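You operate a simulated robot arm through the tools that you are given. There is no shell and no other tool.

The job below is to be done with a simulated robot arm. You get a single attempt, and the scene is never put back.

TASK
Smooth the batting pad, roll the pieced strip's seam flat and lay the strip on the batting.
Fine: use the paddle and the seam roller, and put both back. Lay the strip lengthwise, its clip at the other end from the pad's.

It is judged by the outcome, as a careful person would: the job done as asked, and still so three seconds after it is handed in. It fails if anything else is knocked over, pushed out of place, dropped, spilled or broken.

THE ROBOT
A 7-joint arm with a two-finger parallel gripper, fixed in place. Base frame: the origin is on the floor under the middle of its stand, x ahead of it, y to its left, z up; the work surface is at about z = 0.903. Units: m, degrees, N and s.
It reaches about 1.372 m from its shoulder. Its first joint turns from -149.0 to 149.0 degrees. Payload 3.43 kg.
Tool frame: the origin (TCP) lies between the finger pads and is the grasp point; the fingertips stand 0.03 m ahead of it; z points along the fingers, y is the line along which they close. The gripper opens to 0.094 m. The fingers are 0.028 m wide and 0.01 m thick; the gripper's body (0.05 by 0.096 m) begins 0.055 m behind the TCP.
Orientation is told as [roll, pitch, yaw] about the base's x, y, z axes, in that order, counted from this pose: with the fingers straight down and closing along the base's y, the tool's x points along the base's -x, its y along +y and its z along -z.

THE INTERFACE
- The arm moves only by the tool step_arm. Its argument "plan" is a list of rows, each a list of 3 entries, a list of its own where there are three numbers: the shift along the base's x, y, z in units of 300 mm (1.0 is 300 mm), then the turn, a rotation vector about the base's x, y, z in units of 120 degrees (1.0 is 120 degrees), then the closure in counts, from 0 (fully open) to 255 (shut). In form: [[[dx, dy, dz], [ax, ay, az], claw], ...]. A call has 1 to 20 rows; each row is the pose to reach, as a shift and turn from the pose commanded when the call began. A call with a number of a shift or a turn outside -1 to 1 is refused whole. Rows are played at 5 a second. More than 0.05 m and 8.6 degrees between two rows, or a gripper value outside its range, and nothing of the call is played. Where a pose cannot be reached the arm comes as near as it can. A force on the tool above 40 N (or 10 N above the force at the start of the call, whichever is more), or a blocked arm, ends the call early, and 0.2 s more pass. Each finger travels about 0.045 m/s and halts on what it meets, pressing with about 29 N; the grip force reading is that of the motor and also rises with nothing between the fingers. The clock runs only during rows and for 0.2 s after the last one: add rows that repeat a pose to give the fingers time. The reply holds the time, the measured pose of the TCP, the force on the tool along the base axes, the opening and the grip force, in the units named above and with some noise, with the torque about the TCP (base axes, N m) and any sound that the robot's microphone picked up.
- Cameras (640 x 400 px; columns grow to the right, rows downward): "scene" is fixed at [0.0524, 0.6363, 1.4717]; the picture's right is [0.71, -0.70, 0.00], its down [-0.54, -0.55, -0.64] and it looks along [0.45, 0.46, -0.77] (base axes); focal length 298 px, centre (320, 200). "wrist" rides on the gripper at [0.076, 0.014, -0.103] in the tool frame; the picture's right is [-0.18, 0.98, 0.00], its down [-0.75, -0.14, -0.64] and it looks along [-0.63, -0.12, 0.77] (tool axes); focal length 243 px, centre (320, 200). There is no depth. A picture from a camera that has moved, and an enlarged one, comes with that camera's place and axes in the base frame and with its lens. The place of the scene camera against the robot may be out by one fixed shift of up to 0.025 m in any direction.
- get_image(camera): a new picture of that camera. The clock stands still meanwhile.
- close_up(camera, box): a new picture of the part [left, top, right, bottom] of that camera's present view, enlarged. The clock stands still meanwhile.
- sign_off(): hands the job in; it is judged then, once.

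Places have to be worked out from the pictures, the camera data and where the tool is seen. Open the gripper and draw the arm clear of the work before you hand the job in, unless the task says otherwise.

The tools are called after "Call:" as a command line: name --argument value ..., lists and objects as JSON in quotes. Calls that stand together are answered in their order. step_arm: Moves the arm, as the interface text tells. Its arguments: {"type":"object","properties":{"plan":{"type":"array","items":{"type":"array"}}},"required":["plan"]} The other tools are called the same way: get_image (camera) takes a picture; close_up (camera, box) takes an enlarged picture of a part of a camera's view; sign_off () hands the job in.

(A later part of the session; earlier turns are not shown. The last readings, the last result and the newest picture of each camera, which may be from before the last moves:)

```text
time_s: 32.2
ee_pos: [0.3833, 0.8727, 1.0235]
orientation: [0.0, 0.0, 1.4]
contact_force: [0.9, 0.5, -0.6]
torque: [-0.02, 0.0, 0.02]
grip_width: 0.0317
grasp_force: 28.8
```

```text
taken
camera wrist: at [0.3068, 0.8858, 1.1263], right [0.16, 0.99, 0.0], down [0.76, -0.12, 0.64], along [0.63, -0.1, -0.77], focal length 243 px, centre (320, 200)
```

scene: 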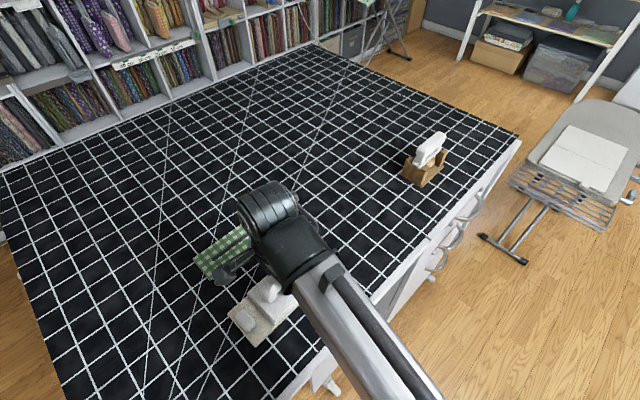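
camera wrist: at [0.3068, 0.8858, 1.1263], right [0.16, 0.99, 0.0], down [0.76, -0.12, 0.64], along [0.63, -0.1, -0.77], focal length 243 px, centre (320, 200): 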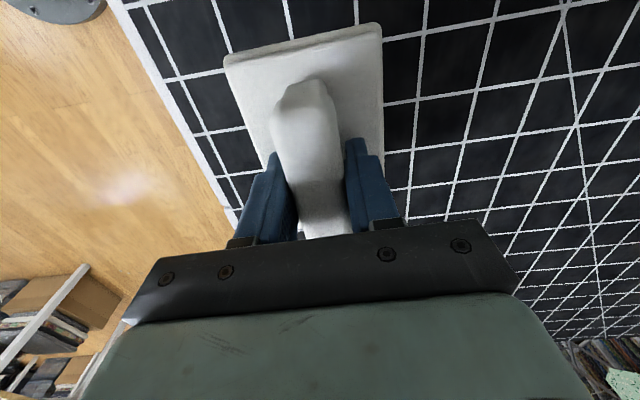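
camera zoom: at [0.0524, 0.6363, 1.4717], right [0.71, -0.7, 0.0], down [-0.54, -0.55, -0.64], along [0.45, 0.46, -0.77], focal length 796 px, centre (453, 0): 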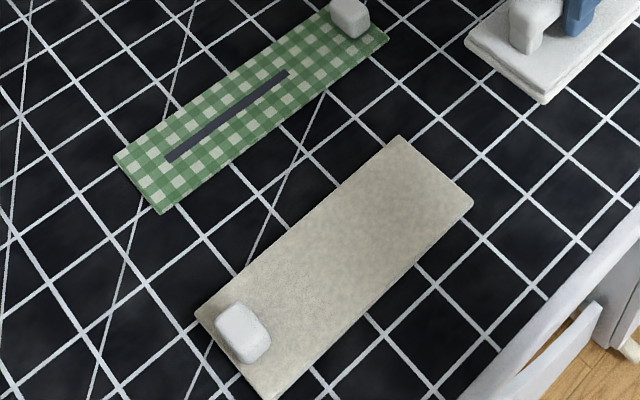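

All three lumps are gone and the pad is uniformly smooth (it sits about 1 cm toward −x from where it began, lying flat). I now carry the paddle back to its place at (0.463, 0.863) with yaw −4.5°.

Call:
step_arm --plan '[[[0.09, -0.011, 0], [0, 0, -0.016], 255], [[0.18, -0.022, 0], [0, 0, -0.032], 255], [[0.266, -0.0325, 0], [0, 0, -0.049], 255], [[0.266, -0.0325, -0.06], [0, 0, -0.049], 255], [[0.266, -0.0325, -0.12], [0, 0, -0.049], 255], [[0.266, -0.0325, -0.18], [0, 0, -0.049], 255], [[0.266, -0.0325, -0.215], [0, 0, -0.049], 255], [[0.266, -0.0325, -0.215], [0, 0, -0.049], 255]]'

Call:
close_up --camera "scene" --box '[330, 140, 430, 240]'

Call:
get_image --camera "wrist"

```text
time_s: 34.0
ee_pos: [0.4623, 0.8632, 0.9606]
orientation: [0.0, 0.0, -4.5]
contact_force: [0.3, -0.3, -2.1]
torque: [-0.03, 0.0, -0.01]
grip_width: 0.0319
grasp_force: 28.6
```

```text
4.00 times, centred on (380, 190) of scene
camera zoom: at [0.0524, 0.6363, 1.4717], right [0.71, -0.7, 0.0], down [-0.54, -0.55, -0.64], along [0.45, 0.46, -0.77], focal length 1194 px, centre (80, 240)
```

zoom: 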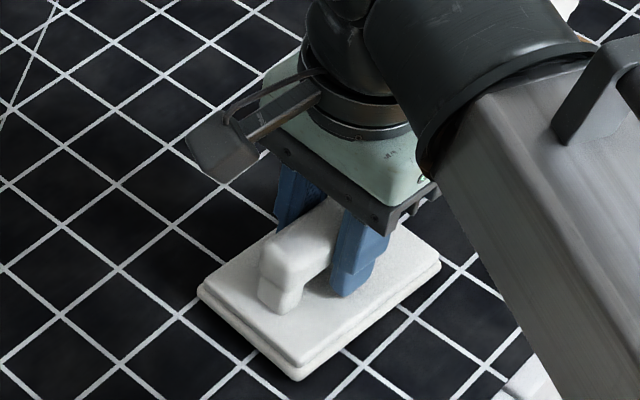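

```text
taken
camera wrist: at [0.3877, 0.8845, 1.0622], right [0.26, 0.97, 0.0], down [0.74, -0.2, 0.64], along [0.62, -0.17, -0.77], focal length 243 px, centre (320, 200)
```

wrist: 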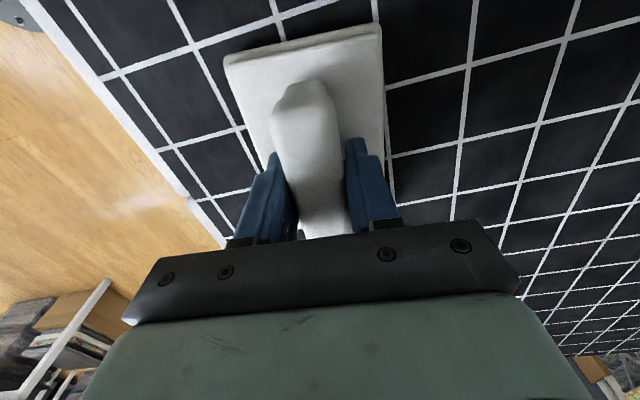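

The paddle hovers about 5 mm over its spot. I lower it the remaining few millimetres and watch for contact.

Call:
step_arm --plan '[[[0, 0, -0.004], [0, 0, 0], 255], [[0, 0, -0.008], [0, 0, 0], 255], [[0, 0, -0.012], [0, 0, 0], 255], [[0, 0, -0.015], [0, 0, 0], 255], [[0, 0, -0.015], [0, 0, 0], 255]]'

```text
time_s: 35.2
ee_pos: [0.4623, 0.8631, 0.9548]
orientation: [0.0, 0.1, -4.6]
contact_force: [-0.4, -0.8, -1.4]
torque: [-0.01, 0.0, -0.02]
grip_width: 0.0317
grasp_force: 29.4
```

Still carrying the weight (−1.4 N). I go down a further millimetre.

Call:
step_arm --plan '[[[0, 0, -0.0015], [0, 0, 0], 255], [[0, 0, -0.003], [0, 0, 0], 255], [[0, 0, -0.003], [0, 0, 0], 255]]'

```text
time_s: 36.0
ee_pos: [0.463, 0.8641, 0.9542]
orientation: [0.0, -0.1, -4.5]
contact_force: [-0.3, -0.2, 3.9]
torque: [-0.06, -0.29, 0.01]
grip_width: 0.032
grasp_force: 28.9
```

Paddle is on the table (3.9 N). I open the fingers fully, then rise clear.

Call:
step_arm --plan '[[[0, 0, 0.001], [0, 0, 0], 200], [[0, 0, 0.001], [0, 0, 0], 100], [[0, 0, 0.001], [0, 0, 0], 0], [[0, 0, 0.001], [0, 0, 0], 0], [[0, 0, 0.001], [0, 0, 0], 0], [[0, 0, 0.001], [0, 0, 0], 0], [[0, 0, 0.001], [0, 0, 0], 0], [[0, 0, 0.08], [0, 0, 0], 0], [[0, 0, 0.2], [0, 0, 0], 0], [[0, 0, 0.35], [0, 0, 0.017], 0], [[0, 0, 0.48], [0, 0, 0.037], 0], [[0, 0, 0.48], [0, 0, 0.037], 0]]'

Call:
get_image --camera "wrist"

Call:
get_image --camera "scene"

```text
time_s: 38.6
ee_pos: [0.4641, 0.8647, 1.0973]
orientation: [0.1, 0.0, 0.1]
contact_force: [0.8, -0.1, -0.7]
torque: [0.02, -0.01, 0.01]
grip_width: 0.0941
grasp_force: 0.0
```

```text
taken
camera wrist: at [0.3867, 0.8787, 1.1993], right [0.18, 0.98, 0.0], down [0.75, -0.14, 0.64], along [0.63, -0.12, -0.77], focal length 243 px, centre (320, 200)
```

wrist: 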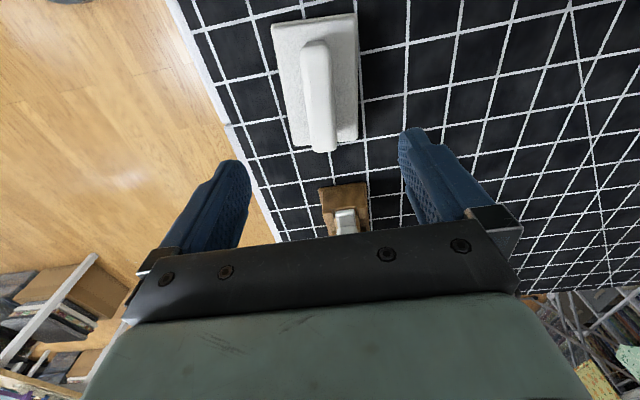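

```text
taken
```

scene: 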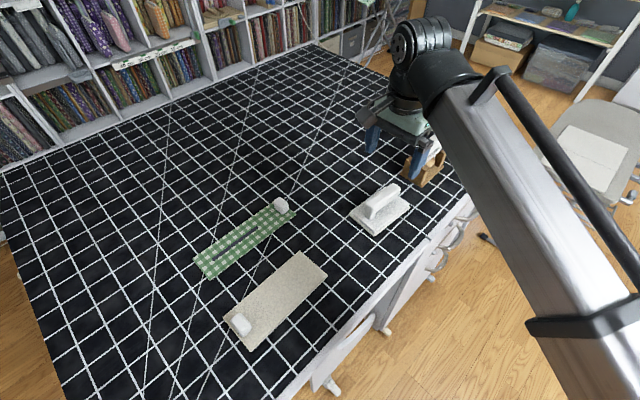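

Paddle is back in its place. I move ahead for a close look at the roller and cradle from above.

Call:
step_arm --plan '[[[0.13, 0.005, 0.03], [0, 0, 0], 0], [[0.26, 0.008, 0.03], [0, 0, 0], 0], [[0.36, 0.01, 0.03], [0, 0, 0], 0], [[0.36, 0.01, 0.03], [0, 0, 0], 0]]'

Call:
close_up --camera "wrist" --box '[220, 20, 440, 240]'

Call:
close_up --camera "scene" --box '[335, 110, 455, 250]'

```text
time_s: 39.6
ee_pos: [0.5716, 0.8668, 1.1078]
orientation: [0.0, -0.1, 0.0]
contact_force: [0.2, -0.3, -0.4]
torque: [-0.01, 0.01, -0.01]
grip_width: 0.0938
grasp_force: 0.0
```

```text
1.82 times, centred on (330, 130) of wrist
camera zoom: at [0.4946, 0.8811, 1.2086], right [0.18, 0.98, 0.0], down [0.75, -0.14, 0.64], along [0.63, -0.12, -0.77], focal length 441 px, centre (302, 327)
```

zoom: 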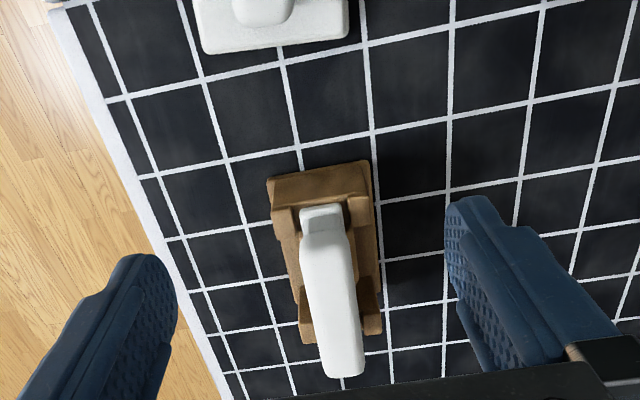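

```text
2.86 times, centred on (395, 180) of scene
camera zoom: at [0.0524, 0.6363, 1.4717], right [0.71, -0.7, 0.0], down [-0.54, -0.55, -0.64], along [0.45, 0.46, -0.77], focal length 852 px, centre (106, 257)
```

zoom: 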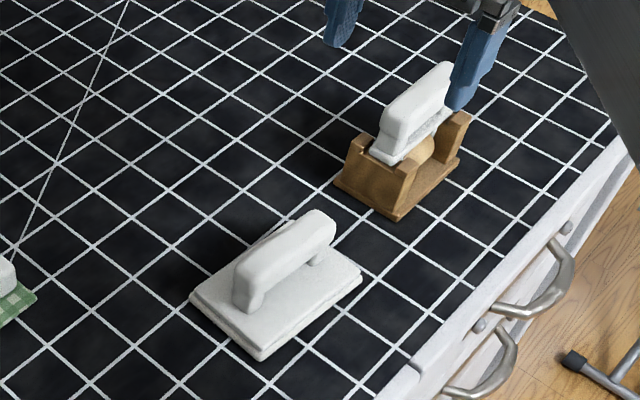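

The roller's bar runs at y ≈ 0.870 from x ≈ 0.605 to 0.711. I take one more enlarged scene view to judge the bar's height before descending.

Call:
close_up --camera "scene" --box '[395, 120, 455, 190]'

Call:
step_arm --plan '[[[0.14, 0.006, 0.0], [0, 0, 0], 0], [[0.285, 0.012, 0.0], [0, 0, 0], 0], [[0.285, 0.012, -0.1], [0, 0, 0], 0], [[0.285, 0.012, -0.18], [0, 0, 0], 0], [[0.285, 0.012, -0.18], [0, 0, 0], 0]]'

Call:
get_image --camera "wrist"

Call:
close_up --camera "scene" --box '[375, 90, 475, 190]'

```text
5.71 times, centred on (425, 155) of scene
camera zoom: at [0.0524, 0.6363, 1.4717], right [0.71, -0.7, 0.0], down [-0.54, -0.55, -0.64], along [0.45, 0.46, -0.77], focal length 1705 px, centre (-280, 457)
```

zoom: 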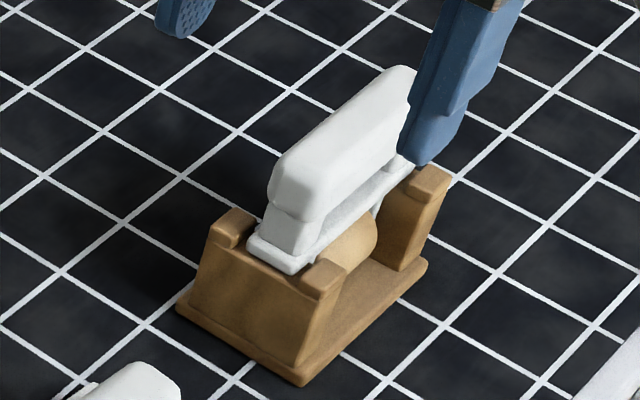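

```text
time_s: 40.8
ee_pos: [0.6569, 0.8706, 1.0532]
orientation: [0.0, 0.0, -0.1]
contact_force: [0.3, -0.3, -0.2]
torque: [0.0, -0.03, -0.03]
grip_width: 0.094
grasp_force: 0.1
```

```text
taken
camera wrist: at [0.5801, 0.8857, 1.1547], right [0.19, 0.98, 0.0], down [0.75, -0.14, 0.64], along [0.63, -0.12, -0.77], focal length 243 px, centre (320, 200)
```

wrist: 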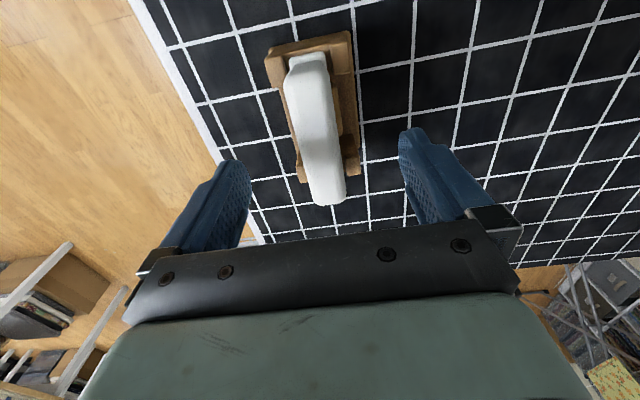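

```text
4.00 times, centred on (425, 140) of scene
camera zoom: at [0.0524, 0.6363, 1.4717], right [0.71, -0.7, 0.0], down [-0.54, -0.55, -0.64], along [0.45, 0.46, -0.77], focal length 1194 px, centre (-100, 440)
```

zoom: 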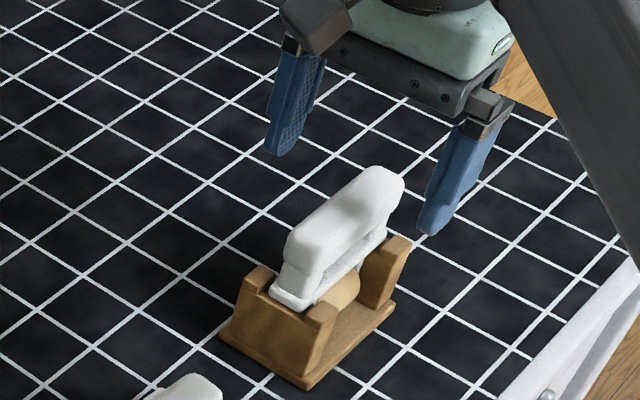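

The bar's centre is near z 0.993 and the lower white bar's top near 0.954. I descend to TCP z ≈ 0.990 (tips at 0.960) with −1.5° yaw and close on the bar.

Call:
step_arm --plan '[[[0, -0.003, -0.07], [0, 0, -0.0125], 0], [[0, -0.003, -0.14], [0, 0, -0.0125], 0], [[0, -0.003, -0.2107], [0, 0, -0.0125], 0], [[0, -0.003, -0.2107], [0, 0, -0.0125], 0]]'

Call:
get_image --camera "wrist"

Call:
close_up --camera "scene" --box '[375, 100, 475, 200]'

```text
time_s: 41.8
ee_pos: [0.6565, 0.8697, 0.9893]
orientation: [0.0, 0.0, -1.6]
contact_force: [0.5, 0.8, 1.0]
torque: [0.03, -0.04, -0.01]
grip_width: 0.094
grasp_force: 0.1
```

```text
taken
camera wrist: at [0.5805, 0.8867, 1.0919], right [0.21, 0.98, 0.0], down [0.75, -0.16, 0.64], along [0.63, -0.14, -0.77], focal length 243 px, centre (320, 200)
```

wrist: 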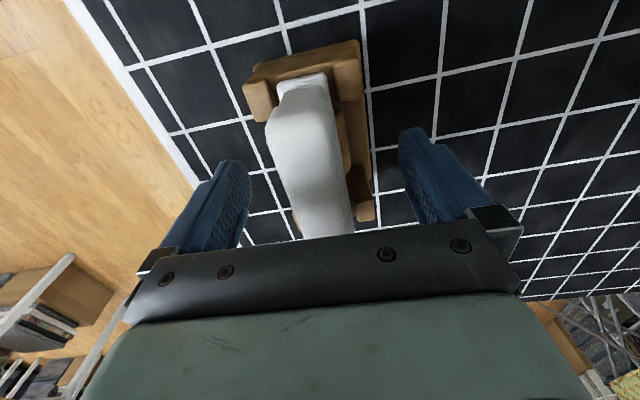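

```text
4.00 times, centred on (425, 150) of scene
camera zoom: at [0.0524, 0.6363, 1.4717], right [0.71, -0.7, 0.0], down [-0.54, -0.55, -0.64], along [0.45, 0.46, -0.77], focal length 1194 px, centre (-100, 400)
```

zoom: 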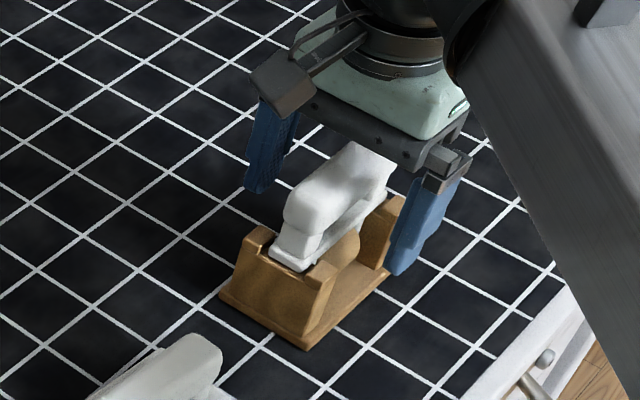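

The fingers straddle the bar between the cradle blocks. I close on it now.

Call:
step_arm --plan '[[[0, 0, 0], [0, 0, 0], 100], [[0, 0, 0], [0, 0, 0], 200], [[0, 0, 0], [0, 0, 0], 255], [[0, 0, 0], [0, 0, 0], 255], [[0, 0, 0], [0, 0, 0], 255], [[0, 0, 0], [0, 0, 0], 255], [[0, 0, 0], [0, 0, 0], 255], [[0, 0, 0], [0, 0, 0], 255]]'

Call:
get_image --camera "wrist"

Call:
close_up --camera "scene" --box '[375, 100, 475, 200]'

```text
time_s: 43.6
ee_pos: [0.6563, 0.8707, 0.9893]
orientation: [0.0, 0.0, -1.6]
contact_force: [-0.4, 0.2, 1.6]
torque: [0.02, 0.04, 0.01]
grip_width: 0.032
grasp_force: 28.8
```

```text
taken
camera wrist: at [0.5805, 0.8866, 1.0922], right [0.21, 0.98, 0.0], down [0.75, -0.16, 0.64], along [0.63, -0.14, -0.77], focal length 243 px, centre (320, 200)
```

wrist: 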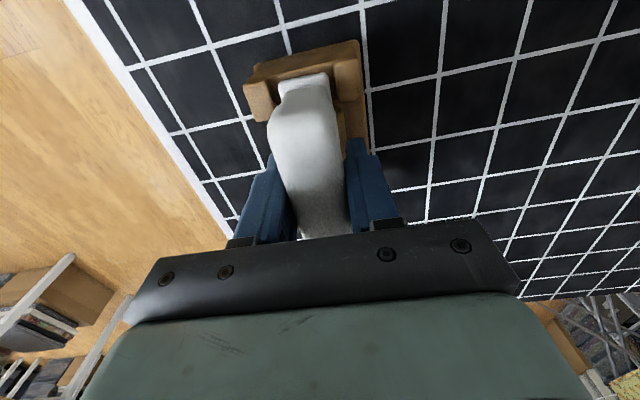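

```text
4.00 times, centred on (425, 150) of scene
camera zoom: at [0.0524, 0.6363, 1.4717], right [0.71, -0.7, 0.0], down [-0.54, -0.55, -0.64], along [0.45, 0.46, -0.77], focal length 1194 px, centre (-100, 400)
```

zoom: 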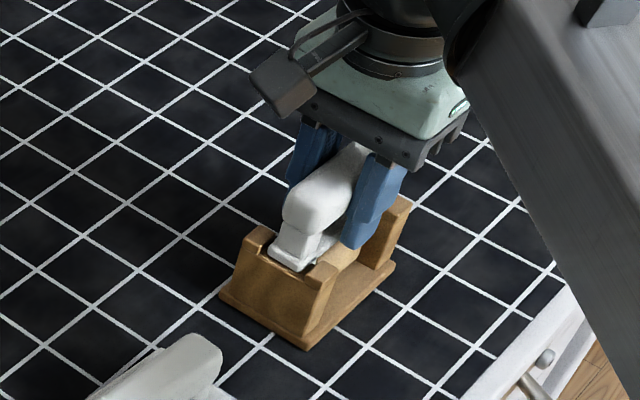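

Grip reads 0.032 m at 29 N. I raise 3 mm, then a bit more, watching that the roller follows and the cradle stays put.

Call:
step_arm --plan '[[[0, 0, 0.005], [0, 0, 0], 255], [[0, 0, 0.01], [0, 0, 0], 255], [[0, 0, 0.02], [0, 0, 0], 255], [[0, 0, 0.03], [0, 0, 0], 255], [[0, 0, 0.04], [0, 0, 0], 255], [[0, 0, 0.05], [0, 0, 0], 255]]'

Call:
get_image --camera "wrist"

Call:
close_up --camera "scene" --box '[375, 100, 475, 200]'

```text
time_s: 45.0
ee_pos: [0.6561, 0.8699, 1.0037]
orientation: [0.0, 0.0, -1.5]
contact_force: [-0.3, 0.6, -1.2]
torque: [0.0, 0.02, 0.01]
grip_width: 0.032
grasp_force: 29.1
```

```text
taken
camera wrist: at [0.5801, 0.8867, 1.1072], right [0.21, 0.98, 0.0], down [0.75, -0.16, 0.64], along [0.63, -0.14, -0.77], focal length 243 px, centre (320, 200)
```

wrist: 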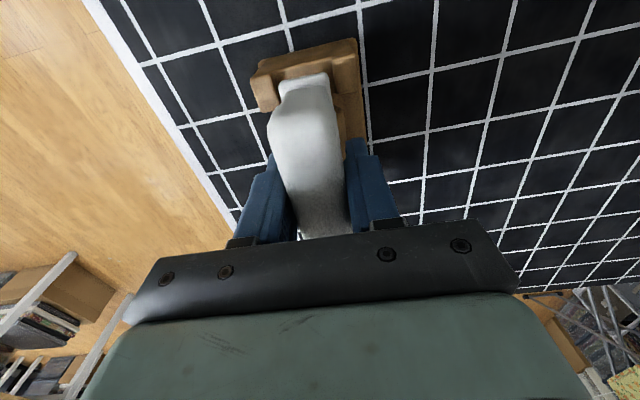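

```text
4.00 times, centred on (425, 150) of scene
camera zoom: at [0.0524, 0.6363, 1.4717], right [0.71, -0.7, 0.0], down [-0.54, -0.55, -0.64], along [0.45, 0.46, -0.77], focal length 1194 px, centre (-100, 400)
```

zoom: 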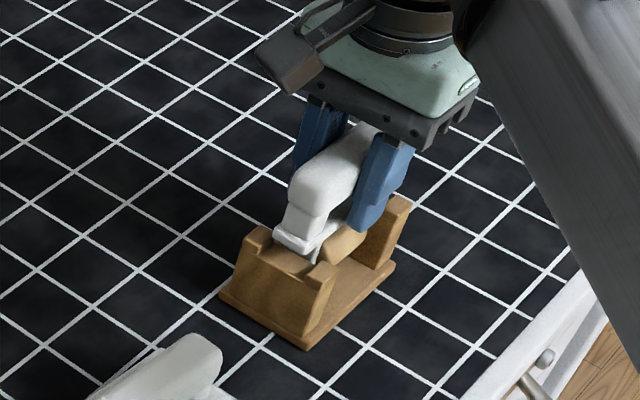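

The roller came free and the cradle is undisturbed. I lift it well clear and inspect its wheel.

Call:
step_arm --plan '[[[0, 0, 0.04], [0, 0, 0], 255], [[0, 0, 0.1], [0, 0, 0], 255], [[0, 0, 0.17], [0, 0, 0], 255], [[0, 0, 0.24], [0, 0, 0], 255], [[0, 0, 0.3], [0, 0, 0], 255], [[0, 0, 0.3], [0, 0, 0], 255]]'

Call:
close_up --camera "scene" --box '[375, 80, 475, 180]'

Call:
get_image --camera "wrist"

```text
time_s: 46.4
ee_pos: [0.6546, 0.87, 1.0942]
orientation: [0.0, 0.0, -1.6]
contact_force: [1.1, 0.0, -1.8]
torque: [0.01, 0.01, 0.0]
grip_width: 0.0323
grasp_force: 28.9
```

```text
4.00 times, centred on (425, 130) of scene
camera zoom: at [0.0524, 0.6363, 1.4717], right [0.71, -0.7, 0.0], down [-0.54, -0.55, -0.64], along [0.45, 0.46, -0.77], focal length 1194 px, centre (-100, 480)
```

zoom: 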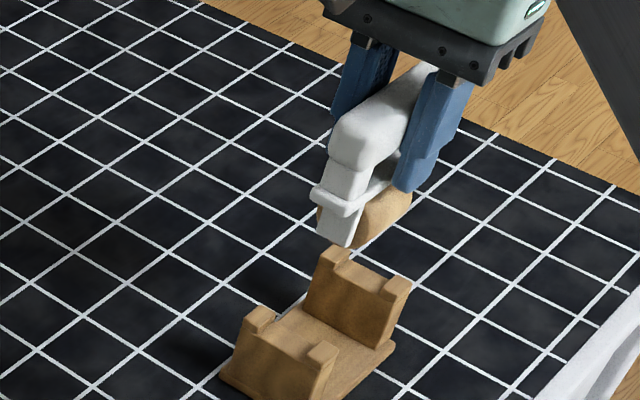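

```text
taken
camera wrist: at [0.58, 0.8869, 1.1974], right [0.21, 0.98, 0.0], down [0.75, -0.16, 0.64], along [0.63, -0.14, -0.77], focal length 243 px, centre (320, 200)
```

wrist: 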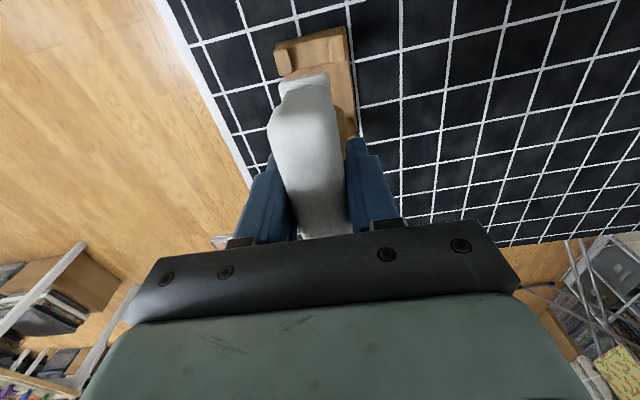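

I zoom in on the held roller to determine how its wheel is mounted, which decides the rolling direction.

Call:
close_up --camera "scene" --box '[395, 95, 455, 155]'

Call:
close_up --camera "wrist" --box '[260, 20, 380, 240]'

```text
6.67 times, centred on (425, 125) of scene
camera zoom: at [0.0524, 0.6363, 1.4717], right [0.71, -0.7, 0.0], down [-0.54, -0.55, -0.64], along [0.45, 0.46, -0.77], focal length 1989 px, centre (-380, 700)
```

zoom: 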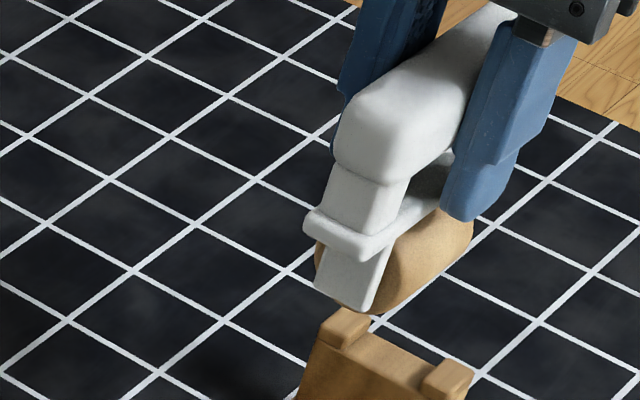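

```text
1.82 times, centred on (320, 130) of wrist
camera zoom: at [0.58, 0.8869, 1.1974], right [0.21, 0.98, 0.0], down [0.75, -0.16, 0.64], along [0.63, -0.14, -0.77], focal length 441 px, centre (320, 327)
```

zoom: 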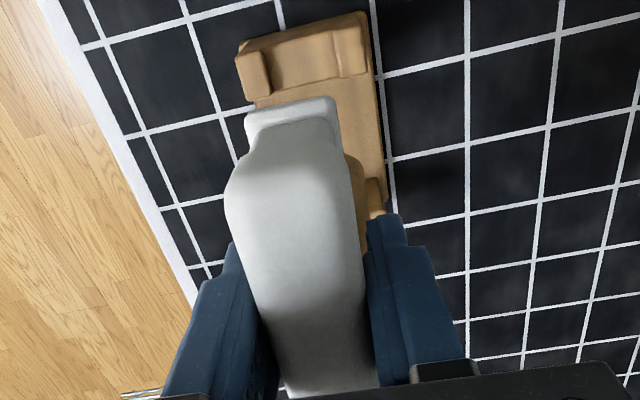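

The wheel is a wooden barrel held between end brackets, with its axle parallel to the handle (along x). To roll along the seam I must turn the handle across the strip, so I rotate the tool +92° in the air.

Call:
step_arm --plan '[[[0, 0, 0.02], [0, 0, 0.06], 255], [[0, 0, 0.02], [0, 0, 0.12], 255], [[0, 0, 0.02], [0, 0, 0.18], 255], [[0, 0, 0.02], [0, 0, 0.24], 255], [[0, 0, 0.02], [0, 0, 0.3], 255], [[0, 0, 0.02], [0, 0, 0.36], 255], [[0, 0, 0.02], [0, 0, 0.42], 255], [[0, 0, 0.02], [0, 0, 0.48], 255], [[0, 0, 0.02], [0, 0, 0.54], 255], [[0, 0, 0.02], [0, 0, 0.6], 255], [[0, 0, 0.02], [0, 0, 0.66], 255], [[0, 0, 0.02], [0, 0, 0.72], 255], [[0, 0, 0.02], [0, 0, 0.77], 255], [[0, 0, 0.02], [0, 0, 0.77], 255]]'

Call:
get_image --camera "scene"

Call:
get_image --camera "wrist"

```text
time_s: 49.4
ee_pos: [0.6565, 0.8709, 1.101]
orientation: [-0.1, -0.1, 90.9]
contact_force: [0.6, 0.2, -1.8]
torque: [-0.03, 0.01, 0.01]
grip_width: 0.0318
grasp_force: 29.4
```

```text
taken
```

scene: 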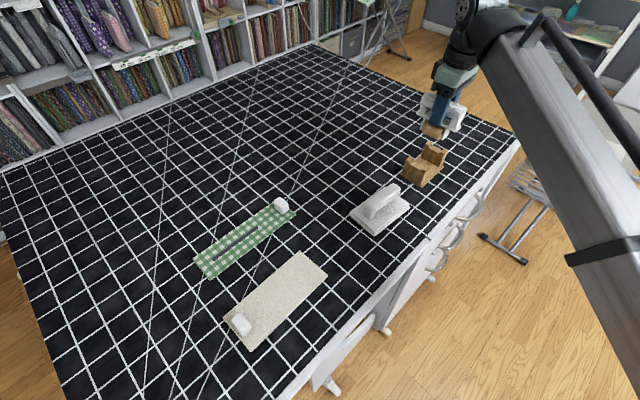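

```text
taken
camera wrist: at [0.6431, 0.7938, 1.2032], right [-0.99, 0.17, 0.0], down [0.13, 0.76, 0.64], along [0.11, 0.63, -0.77], focal length 243 px, centre (320, 200)
```

wrist: 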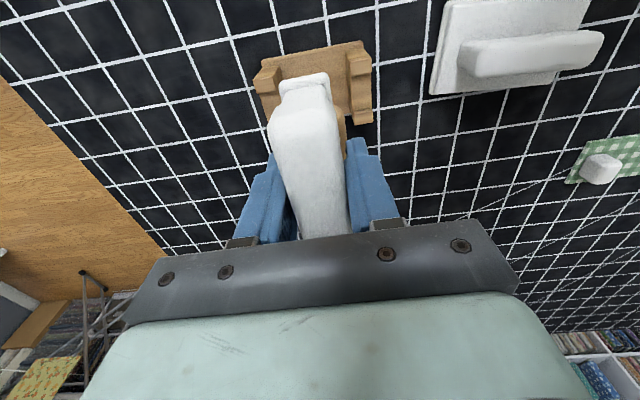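

Call:
close_up --camera "scene" --box '[405, 80, 475, 150]'

```text
5.71 times, centred on (440, 115) of scene
camera zoom: at [0.0524, 0.6363, 1.4717], right [0.71, -0.7, 0.0], down [-0.54, -0.55, -0.64], along [0.45, 0.46, -0.77], focal length 1705 px, centre (-366, 686)
```

zoom: 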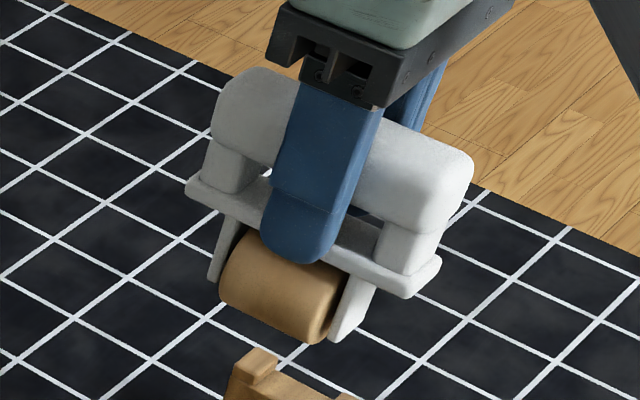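

The roller is now clearly seen: a cylinder whose axle is parallel to the handle, so with the handle across the strip it will roll along x. I carry it over toward the seam's high-x end, staying high.

Call:
step_arm --plan '[[[-0.06, 0.02, 0], [0, 0, 0], 255], [[-0.17, 0.065, 0], [0, 0, 0], 255], [[-0.29, 0.112, 0], [0, 0, 0], 255], [[-0.41, 0.16, 0], [0, 0, 0], 255], [[-0.53, 0.207, 0], [0, 0, 0], 255], [[-0.65, 0.254, 0], [0, 0, 0], 255], [[-0.77, 0.3, 0], [0, 0, 0], 255], [[-0.89, 0.348, 0], [0, 0, 0], 255], [[-0.96, 0.376, 0], [0, 0, 0], 255], [[-0.96, 0.376, 0], [0, 0, 0], 255]]'

Call:
step_arm --plan '[[[-0.12, 0.05, 0], [0, 0, 0], 255], [[-0.24, 0.1, 0], [0, 0, 0], 255], [[-0.36, 0.15, -0.03], [0, 0, 0], 255], [[-0.43, 0.169, -0.1], [0, 0, 0], 255], [[-0.435, 0.169, -0.18], [0, 0, 0], 255], [[-0.435, 0.169, -0.22], [0, 0, 0], 255], [[-0.435, 0.169, -0.22], [0, 0, 0], 255]]'

Call:
get_image --camera "scene"

Call:
get_image --camera "wrist"

```text
time_s: 51.6
ee_pos: [0.3674, 0.9815, 1.1005]
orientation: [0.0, 0.0, 90.7]
contact_force: [0.3, 0.8, -0.7]
torque: [0.02, -0.01, 0.0]
grip_width: 0.0323
grasp_force: 29.2
```

```text
time_s: 53.2
ee_pos: [0.2368, 1.034, 1.0341]
orientation: [0.0, 0.0, 90.8]
contact_force: [0.4, -0.6, -1.4]
torque: [0.0, 0.04, -0.01]
grip_width: 0.0322
grasp_force: 28.7
```

```text
taken
```

scene: 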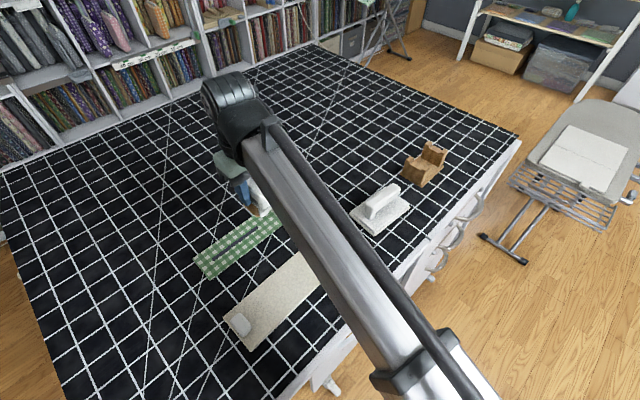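

```text
taken
camera wrist: at [0.2243, 0.958, 1.1374], right [-0.99, 0.17, 0.0], down [0.13, 0.76, 0.64], along [0.11, 0.63, -0.77], focal length 243 px, centre (320, 200)
```

wrist: 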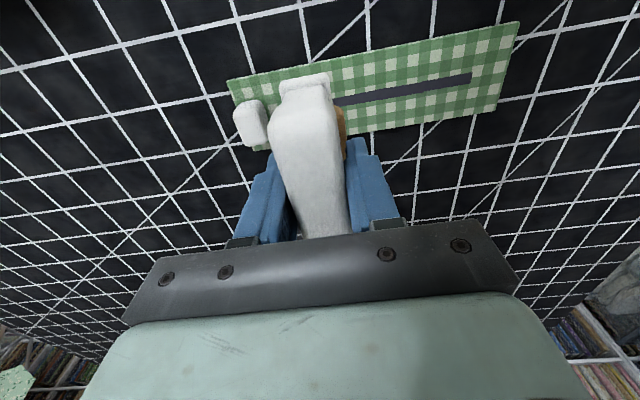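

The seam line computes to y ≈ 1.034, right under the roller's middle. I descend to just above the strip.

Call:
step_arm --plan '[[[0, 0, -0.05], [0, 0, 0], 255], [[0, 0, -0.1], [0, 0, 0], 255], [[0, 0, -0.145], [0, 0, 0], 255], [[0, 0, -0.145], [0, 0, 0], 255]]'

Call:
get_image --camera "wrist"

Call:
close_up --camera "scene" --box '[180, 140, 310, 290]'

```text
time_s: 54.2
ee_pos: [0.239, 1.0324, 0.9911]
orientation: [0.0, 0.1, 90.8]
contact_force: [-1.0, 0.5, -1.5]
torque: [0.01, 0.0, 0.0]
grip_width: 0.032
grasp_force: 29.0
```

```text
taken
camera wrist: at [0.225, 0.9578, 1.0934], right [-0.99, 0.17, 0.0], down [0.13, 0.76, 0.64], along [0.11, 0.63, -0.77], focal length 243 px, centre (320, 200)
```

wrist: 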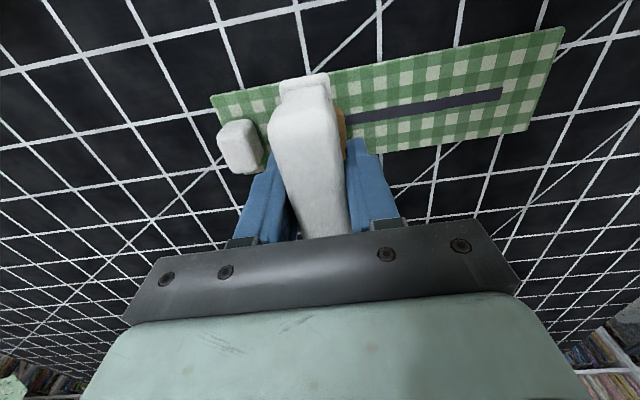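

```text
2.67 times, centred on (245, 215) of scene
camera zoom: at [0.0524, 0.6363, 1.4717], right [0.71, -0.7, 0.0], down [-0.54, -0.55, -0.64], along [0.45, 0.46, -0.77], focal length 796 px, centre (520, 160)
```

zoom: 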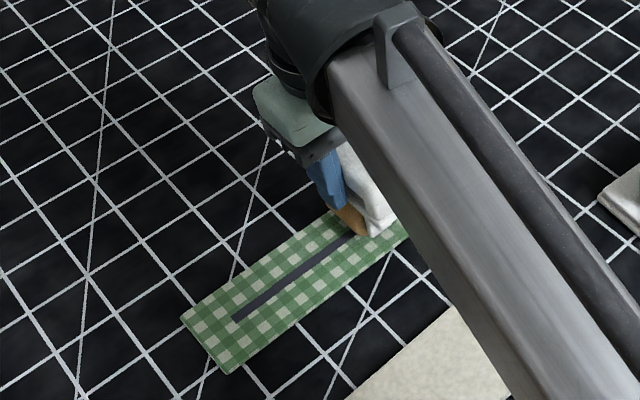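

The roller hovers just above the strip. I creep down in millimetre steps and watch the force.

Call:
step_arm --plan '[[[0, 0.002, -0.005], [0, 0, 0], 255], [[0, 0.002, -0.01], [0, 0, 0], 255], [[0, 0.002, -0.015], [0, 0, 0], 255], [[0, 0.002, -0.02], [0, 0, 0], 255], [[0, 0.002, -0.023], [0, 0, 0], 255], [[0, 0.002, -0.023], [0, 0, 0], 255]]'

```text
time_s: 55.6
ee_pos: [0.2375, 1.0338, 0.9855]
orientation: [0.0, 0.0, 90.8]
contact_force: [-0.1, 0.4, 3.9]
torque: [0.09, 0.0, 0.0]
grip_width: 0.0321
grasp_force: 28.8
```

Contact at TCP z 0.9855 with about 4 N. I add a touch of pressure and roll slowly along the seam toward its low-x end.

Call:
step_arm --plan '[[[0, 0, -0.0015], [0, 0, 0], 255], [[-0.03, 0, -0.0015], [0, 0, 0], 255], [[-0.06, -0.001, -0.0015], [0, 0, 0], 255], [[-0.09, -0.001, -0.0015], [0, 0, 0], 255], [[-0.12, -0.002, -0.0015], [0, 0, 0], 255], [[-0.15, -0.002, -0.0015], [0, 0, 0], 255], [[-0.18, -0.003, -0.0015], [0, 0, 0], 255]]'

Call:
get_image --camera "wrist"

Call:
close_up --camera "scene" --box '[180, 140, 310, 290]'

```text
time_s: 57.2
ee_pos: [0.1835, 1.0337, 0.9837]
orientation: [0.0, 0.0, 90.8]
contact_force: [-0.1, -1.7, 10.4]
torque: [-0.06, -0.01, 0.0]
grip_width: 0.0321
grasp_force: 28.7
```

```text
taken
camera wrist: at [0.1705, 0.957, 1.0868], right [-0.99, 0.17, 0.0], down [0.13, 0.76, 0.64], along [0.11, 0.63, -0.77], focal length 243 px, centre (320, 200)
```

wrist: 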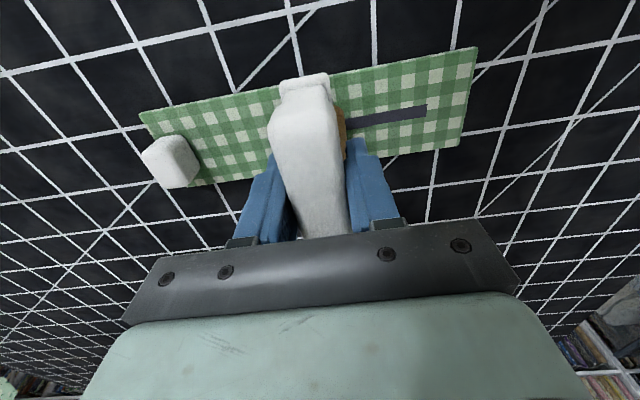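

```text
2.67 times, centred on (245, 215) of scene
camera zoom: at [0.0524, 0.6363, 1.4717], right [0.71, -0.7, 0.0], down [-0.54, -0.55, -0.64], along [0.45, 0.46, -0.77], focal length 796 px, centre (520, 160)
```

zoom: 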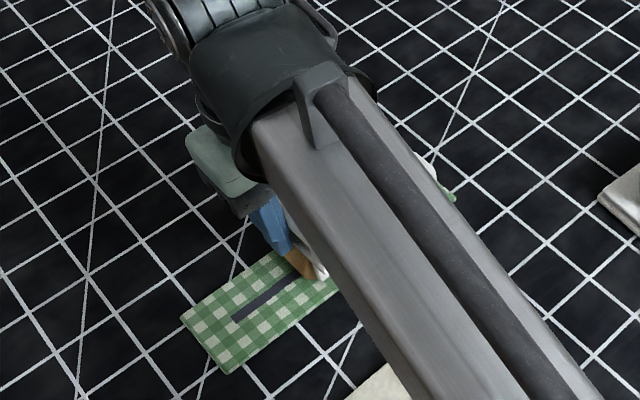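

The seam behind the roller has flattened, the strip has not moved, and the roller turns freely (no drag force). I continue to the seam's low-x end.

Call:
step_arm --plan '[[[-0.03, 0, 0], [0, 0, 0], 255], [[-0.06, -0.001, 0], [0, 0, 0], 255], [[-0.09, -0.001, 0], [0, 0, 0], 255], [[-0.12, -0.002, 0], [0, 0, 0], 255], [[-0.15, -0.002, 0], [0, 0, 0], 255], [[-0.18, -0.003, 0], [0, 0, 0], 255], [[-0.21, -0.003, 0], [0, 0, 0], 255], [[-0.24, -0.004, 0], [0, 0, 0], 255], [[-0.27, -0.004, 0], [0, 0, 0], 255], [[-0.295, -0.004, 0], [0, 0, 0], 255], [[-0.295, -0.004, 0], [0, 0, 0], 255]]'

Call:
get_image --camera "wrist"

```text
time_s: 59.6
ee_pos: [0.0947, 1.0321, 0.9842]
orientation: [0.0, -0.1, 90.8]
contact_force: [-0.4, -2.0, 7.0]
torque: [-0.13, -0.02, -0.01]
grip_width: 0.032
grasp_force: 29.0
```

```text
taken
camera wrist: at [0.0817, 0.9561, 1.0868], right [-0.99, 0.17, 0.0], down [0.13, 0.76, 0.64], along [0.11, 0.63, -0.77], focal length 243 px, centre (320, 200)
```

wrist: 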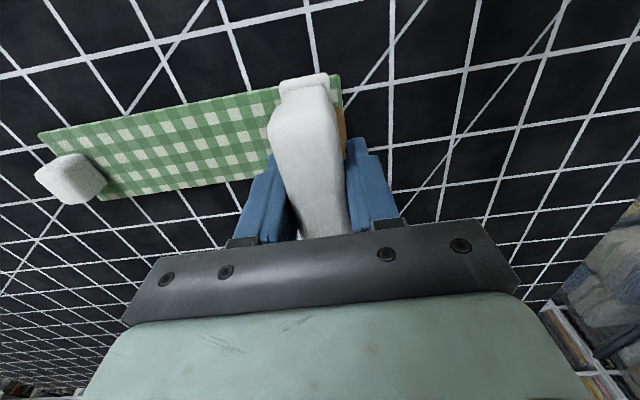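

The dark seam line is gone where I have rolled. I roll back over the whole length once to be sure, then lift off.

Call:
step_arm --plan '[[[0.03, 0, 0], [0, 0, 0], 255], [[0.07, 0.001, 0], [0, 0, 0], 255], [[0.11, 0.001, 0], [0, 0, 0], 255], [[0.15, 0.002, 0], [0, 0, 0], 255], [[0.19, 0.002, 0], [0, 0, 0], 255], [[0.23, 0.003, 0], [0, 0, 0], 255], [[0.27, 0.004, 0], [0, 0, 0], 255], [[0.31, 0.005, 0], [0, 0, 0], 255], [[0.35, 0.006, 0], [0, 0, 0], 255], [[0.39, 0.006, 0], [0, 0, 0], 255], [[0.43, 0.007, 0], [0, 0, 0], 255], [[0.475, 0.007, 0], [0, 0, 0], 255], [[0.475, 0.007, 0], [0, 0, 0], 255]]'

Call:
step_arm --plan '[[[0, 0, 0.03], [0, 0, 0], 255], [[0, 0, 0.1], [0, 0, 0], 255], [[0, 0, 0.2], [0, 0, 0], 255], [[0, 0, 0.3], [0, 0, 0], 255], [[0, 0, 0.38], [0, 0, 0], 255], [[0, 0, 0.38], [0, 0, 0], 255]]'

Call:
get_image --camera "wrist"

Call:
close_up --camera "scene" --box '[180, 140, 310, 290]'

```text
time_s: 62.4
ee_pos: [0.2368, 1.0345, 0.9849]
orientation: [-0.1, -0.1, 90.9]
contact_force: [0.1, 0.7, 7.9]
torque: [0.06, -0.04, -0.02]
grip_width: 0.032
grasp_force: 29.1
```

```text
time_s: 63.8
ee_pos: [0.2384, 1.0337, 1.0975]
orientation: [0.0, 0.0, 90.8]
contact_force: [-0.2, -0.2, -2.2]
torque: [-0.01, 0.03, 0.02]
grip_width: 0.0322
grasp_force: 29.0
```

```text
taken
camera wrist: at [0.2244, 0.9582, 1.2009], right [-0.99, 0.17, 0.0], down [0.13, 0.76, 0.64], along [0.11, 0.63, -0.77], focal length 243 px, centre (320, 200)
```

wrist: 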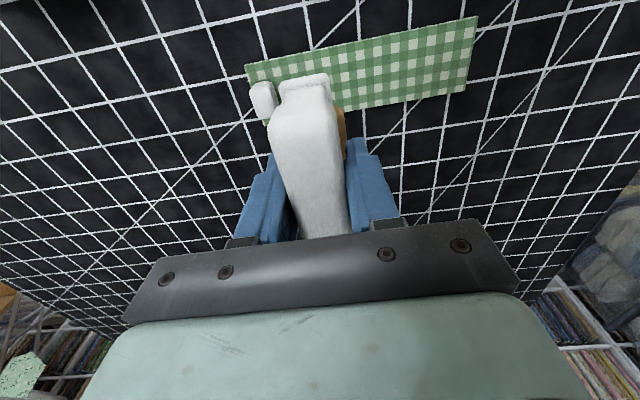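

```text
2.67 times, centred on (245, 215) of scene
camera zoom: at [0.0524, 0.6363, 1.4717], right [0.71, -0.7, 0.0], down [-0.54, -0.55, -0.64], along [0.45, 0.46, -0.77], focal length 796 px, centre (520, 160)
```

zoom: 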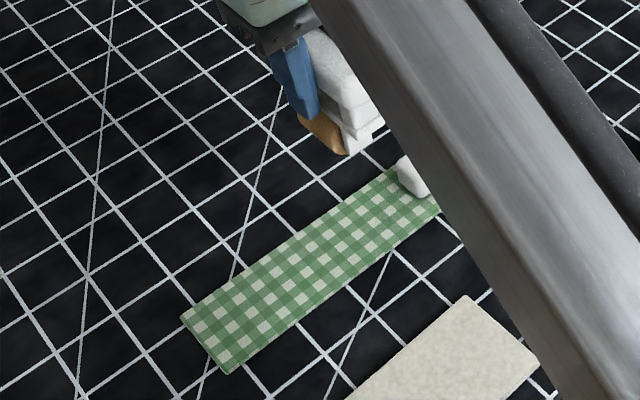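

The seam is fully flat and the strip is unmoved. I carry the roller back over its cradle along the same high route.

Call:
step_arm --plan '[[[0.06, -0.02, 0.01], [0, 0, 0], 255], [[0.17, -0.065, 0.012], [0, 0, 0], 255], [[0.29, -0.112, 0.012], [0, 0, 0], 255], [[0.41, -0.16, 0.012], [0, 0, 0], 255], [[0.53, -0.207, 0.012], [0, 0, 0], 255], [[0.65, -0.254, 0.012], [0, 0, 0], 255], [[0.77, -0.3, 0.012], [0, 0, 0], 255], [[0.89, -0.348, 0.012], [0, 0, 0], 255], [[0.96, -0.376, 0.012], [0, 0, 0], 255], [[0.96, -0.376, 0.012], [0, 0, 0], 255]]'

Call:
step_arm --plan '[[[0.1, -0.04, 0], [0, 0, -0.06], 255], [[0.2, -0.08, 0], [0, 0, -0.12], 255], [[0.3, -0.12, 0], [0, 0, -0.18], 255], [[0.39, -0.155, 0], [0, 0, -0.24], 255], [[0.434, -0.17, 0], [0, 0, -0.3], 255], [[0.434, -0.17, 0], [0, 0, -0.36], 255], [[0.434, -0.17, 0], [0, 0, -0.42], 255], [[0.434, -0.17, 0], [0, 0, -0.48], 255], [[0.434, -0.17, 0], [0, 0, -0.54], 255], [[0.434, -0.17, 0], [0, 0, -0.6], 255], [[0.434, -0.17, 0], [0, 0, -0.66], 255], [[0.434, -0.17, 0], [0, 0, -0.72], 255], [[0.434, -0.17, 0], [0, 0, -0.77], 255], [[0.434, -0.17, 0], [0, 0, -0.77], 255]]'

Call:
get_image --camera "wrist"

Call:
close_up --camera "scene" --box '[375, 80, 475, 180]'

```text
time_s: 66.0
ee_pos: [0.5259, 0.9214, 1.102]
orientation: [0.0, -0.1, 90.8]
contact_force: [0.4, 0.2, -1.7]
torque: [-0.01, 0.0, 0.0]
grip_width: 0.032
grasp_force: 28.9
```

```text
time_s: 69.0
ee_pos: [0.6563, 0.8698, 1.1015]
orientation: [0.0, 0.0, -1.6]
contact_force: [0.6, -0.8, -1.9]
torque: [0.0, -0.01, 0.02]
grip_width: 0.0322
grasp_force: 29.0
```

```text
taken
camera wrist: at [0.5804, 0.8871, 1.2039], right [0.21, 0.98, 0.0], down [0.75, -0.16, 0.64], along [0.63, -0.14, -0.77], focal length 243 px, centre (320, 200)
```

wrist: 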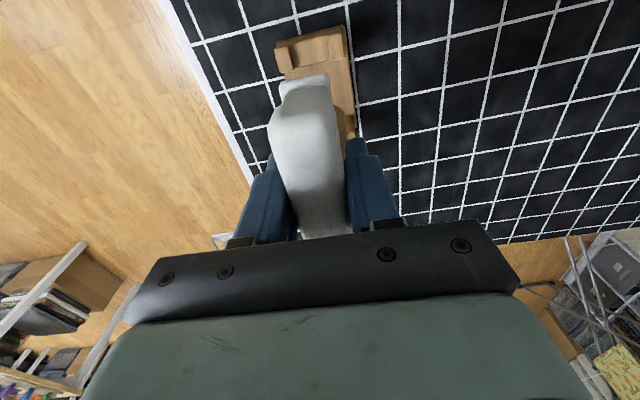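

```text
4.00 times, centred on (425, 130) of scene
camera zoom: at [0.0524, 0.6363, 1.4717], right [0.71, -0.7, 0.0], down [-0.54, -0.55, -0.64], along [0.45, 0.46, -0.77], focal length 1194 px, centre (-100, 480)
```

zoom: 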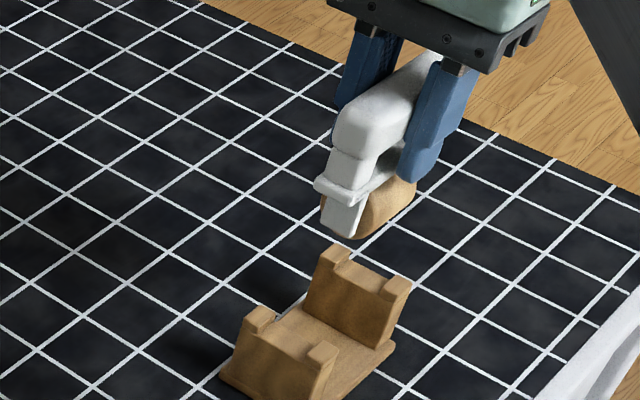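

Back above the cradle at the same pose as at pick-up. I compare the roller's seat in the fingers with the earlier close-up before lowering.

Call:
close_up --camera "wrist" --box '[260, 20, 380, 240]'

Call:
close_up --camera "scene" --box '[395, 95, 455, 155]'

```text
1.82 times, centred on (320, 130) of wrist
camera zoom: at [0.5804, 0.8871, 1.2039], right [0.21, 0.98, 0.0], down [0.75, -0.16, 0.64], along [0.63, -0.14, -0.77], focal length 441 px, centre (320, 327)
```

zoom: 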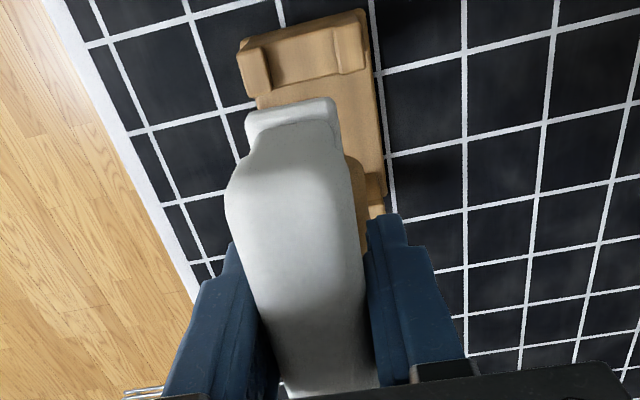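

```text
6.67 times, centred on (425, 125) of scene
camera zoom: at [0.0524, 0.6363, 1.4717], right [0.71, -0.7, 0.0], down [-0.54, -0.55, -0.64], along [0.45, 0.46, -0.77], focal length 1989 px, centre (-380, 700)
```

zoom: 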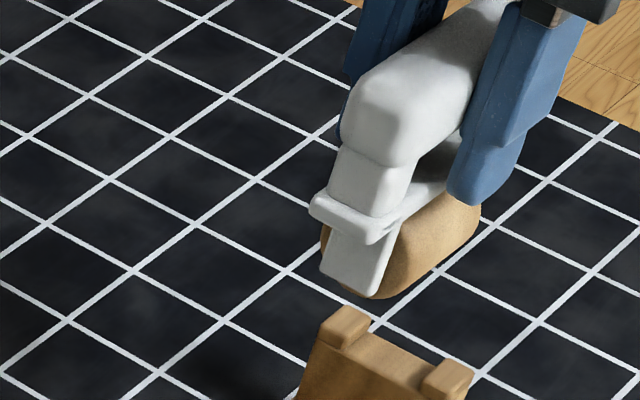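

The roller sits in the fingers exactly as before. I lower it toward the cradle, pausing with the flange just above the notches.

Call:
step_arm --plan '[[[0, 0, -0.08], [0, 0, 0], 255], [[0, 0, -0.16], [0, 0, 0], 255], [[0, 0, -0.23], [0, 0, 0], 255], [[0, 0, -0.29], [0, 0, 0], 255], [[0, 0, -0.32], [0, 0, 0], 255], [[0, 0, -0.32], [0, 0, 0], 255]]'

Call:
close_up --camera "scene" --box '[375, 100, 475, 200]'

Call:
get_image --camera "wrist"

```text
time_s: 70.4
ee_pos: [0.6565, 0.8699, 1.0052]
orientation: [-0.1, 0.1, -1.4]
contact_force: [-0.6, 0.2, -1.9]
torque: [0.01, 0.0, -0.01]
grip_width: 0.0322
grasp_force: 29.6
```

```text
4.00 times, centred on (425, 150) of scene
camera zoom: at [0.0524, 0.6363, 1.4717], right [0.71, -0.7, 0.0], down [-0.54, -0.55, -0.64], along [0.45, 0.46, -0.77], focal length 1194 px, centre (-100, 400)
```

zoom: 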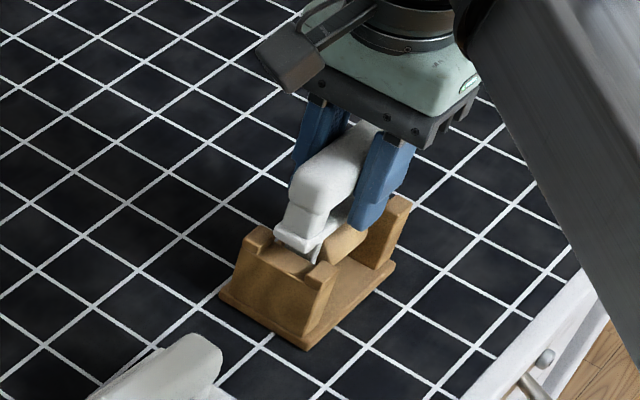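

```text
taken
camera wrist: at [0.5804, 0.8867, 1.108], right [0.21, 0.98, 0.0], down [0.75, -0.16, 0.64], along [0.63, -0.14, -0.77], focal length 243 px, centre (320, 200)
```

wrist: 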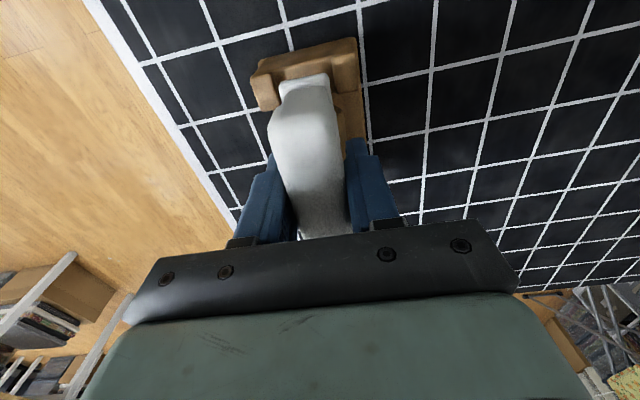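

It lines up as at pick-up. I lower the last 15 mm slowly, watching the force.

Call:
step_arm --plan '[[[0, 0, -0.012], [0, 0, 0], 255], [[0, 0, -0.024], [0, 0, 0], 255], [[0, 0, -0.036], [0, 0, 0], 255], [[0, 0, -0.046], [0, 0, 0], 255], [[0, 0, -0.05], [0, 0, 0], 255], [[0, 0, -0.05], [0, 0, 0], 255]]'

```text
time_s: 71.8
ee_pos: [0.6564, 0.8704, 0.9905]
orientation: [-0.1, 0.0, -1.6]
contact_force: [-0.4, -0.6, -1.6]
torque: [-0.02, 0.01, 0.0]
grip_width: 0.0319
grasp_force: 28.8
```

Call:
step_arm --plan '[[[0, 0, -0.002], [0, 0, 0], 255], [[0, 0, -0.004], [0, 0, 0], 255], [[0, 0, -0.005], [0, 0, 0], 255], [[0, 0, -0.005], [0, 0, 0], 255]]'

```text
time_s: 72.8
ee_pos: [0.6555, 0.8702, 0.9905]
orientation: [0.0, 0.0, -1.6]
contact_force: [-1.6, -0.7, 4.2]
torque: [-0.03, 0.03, -0.01]
grip_width: 0.0319
grasp_force: 28.8
```

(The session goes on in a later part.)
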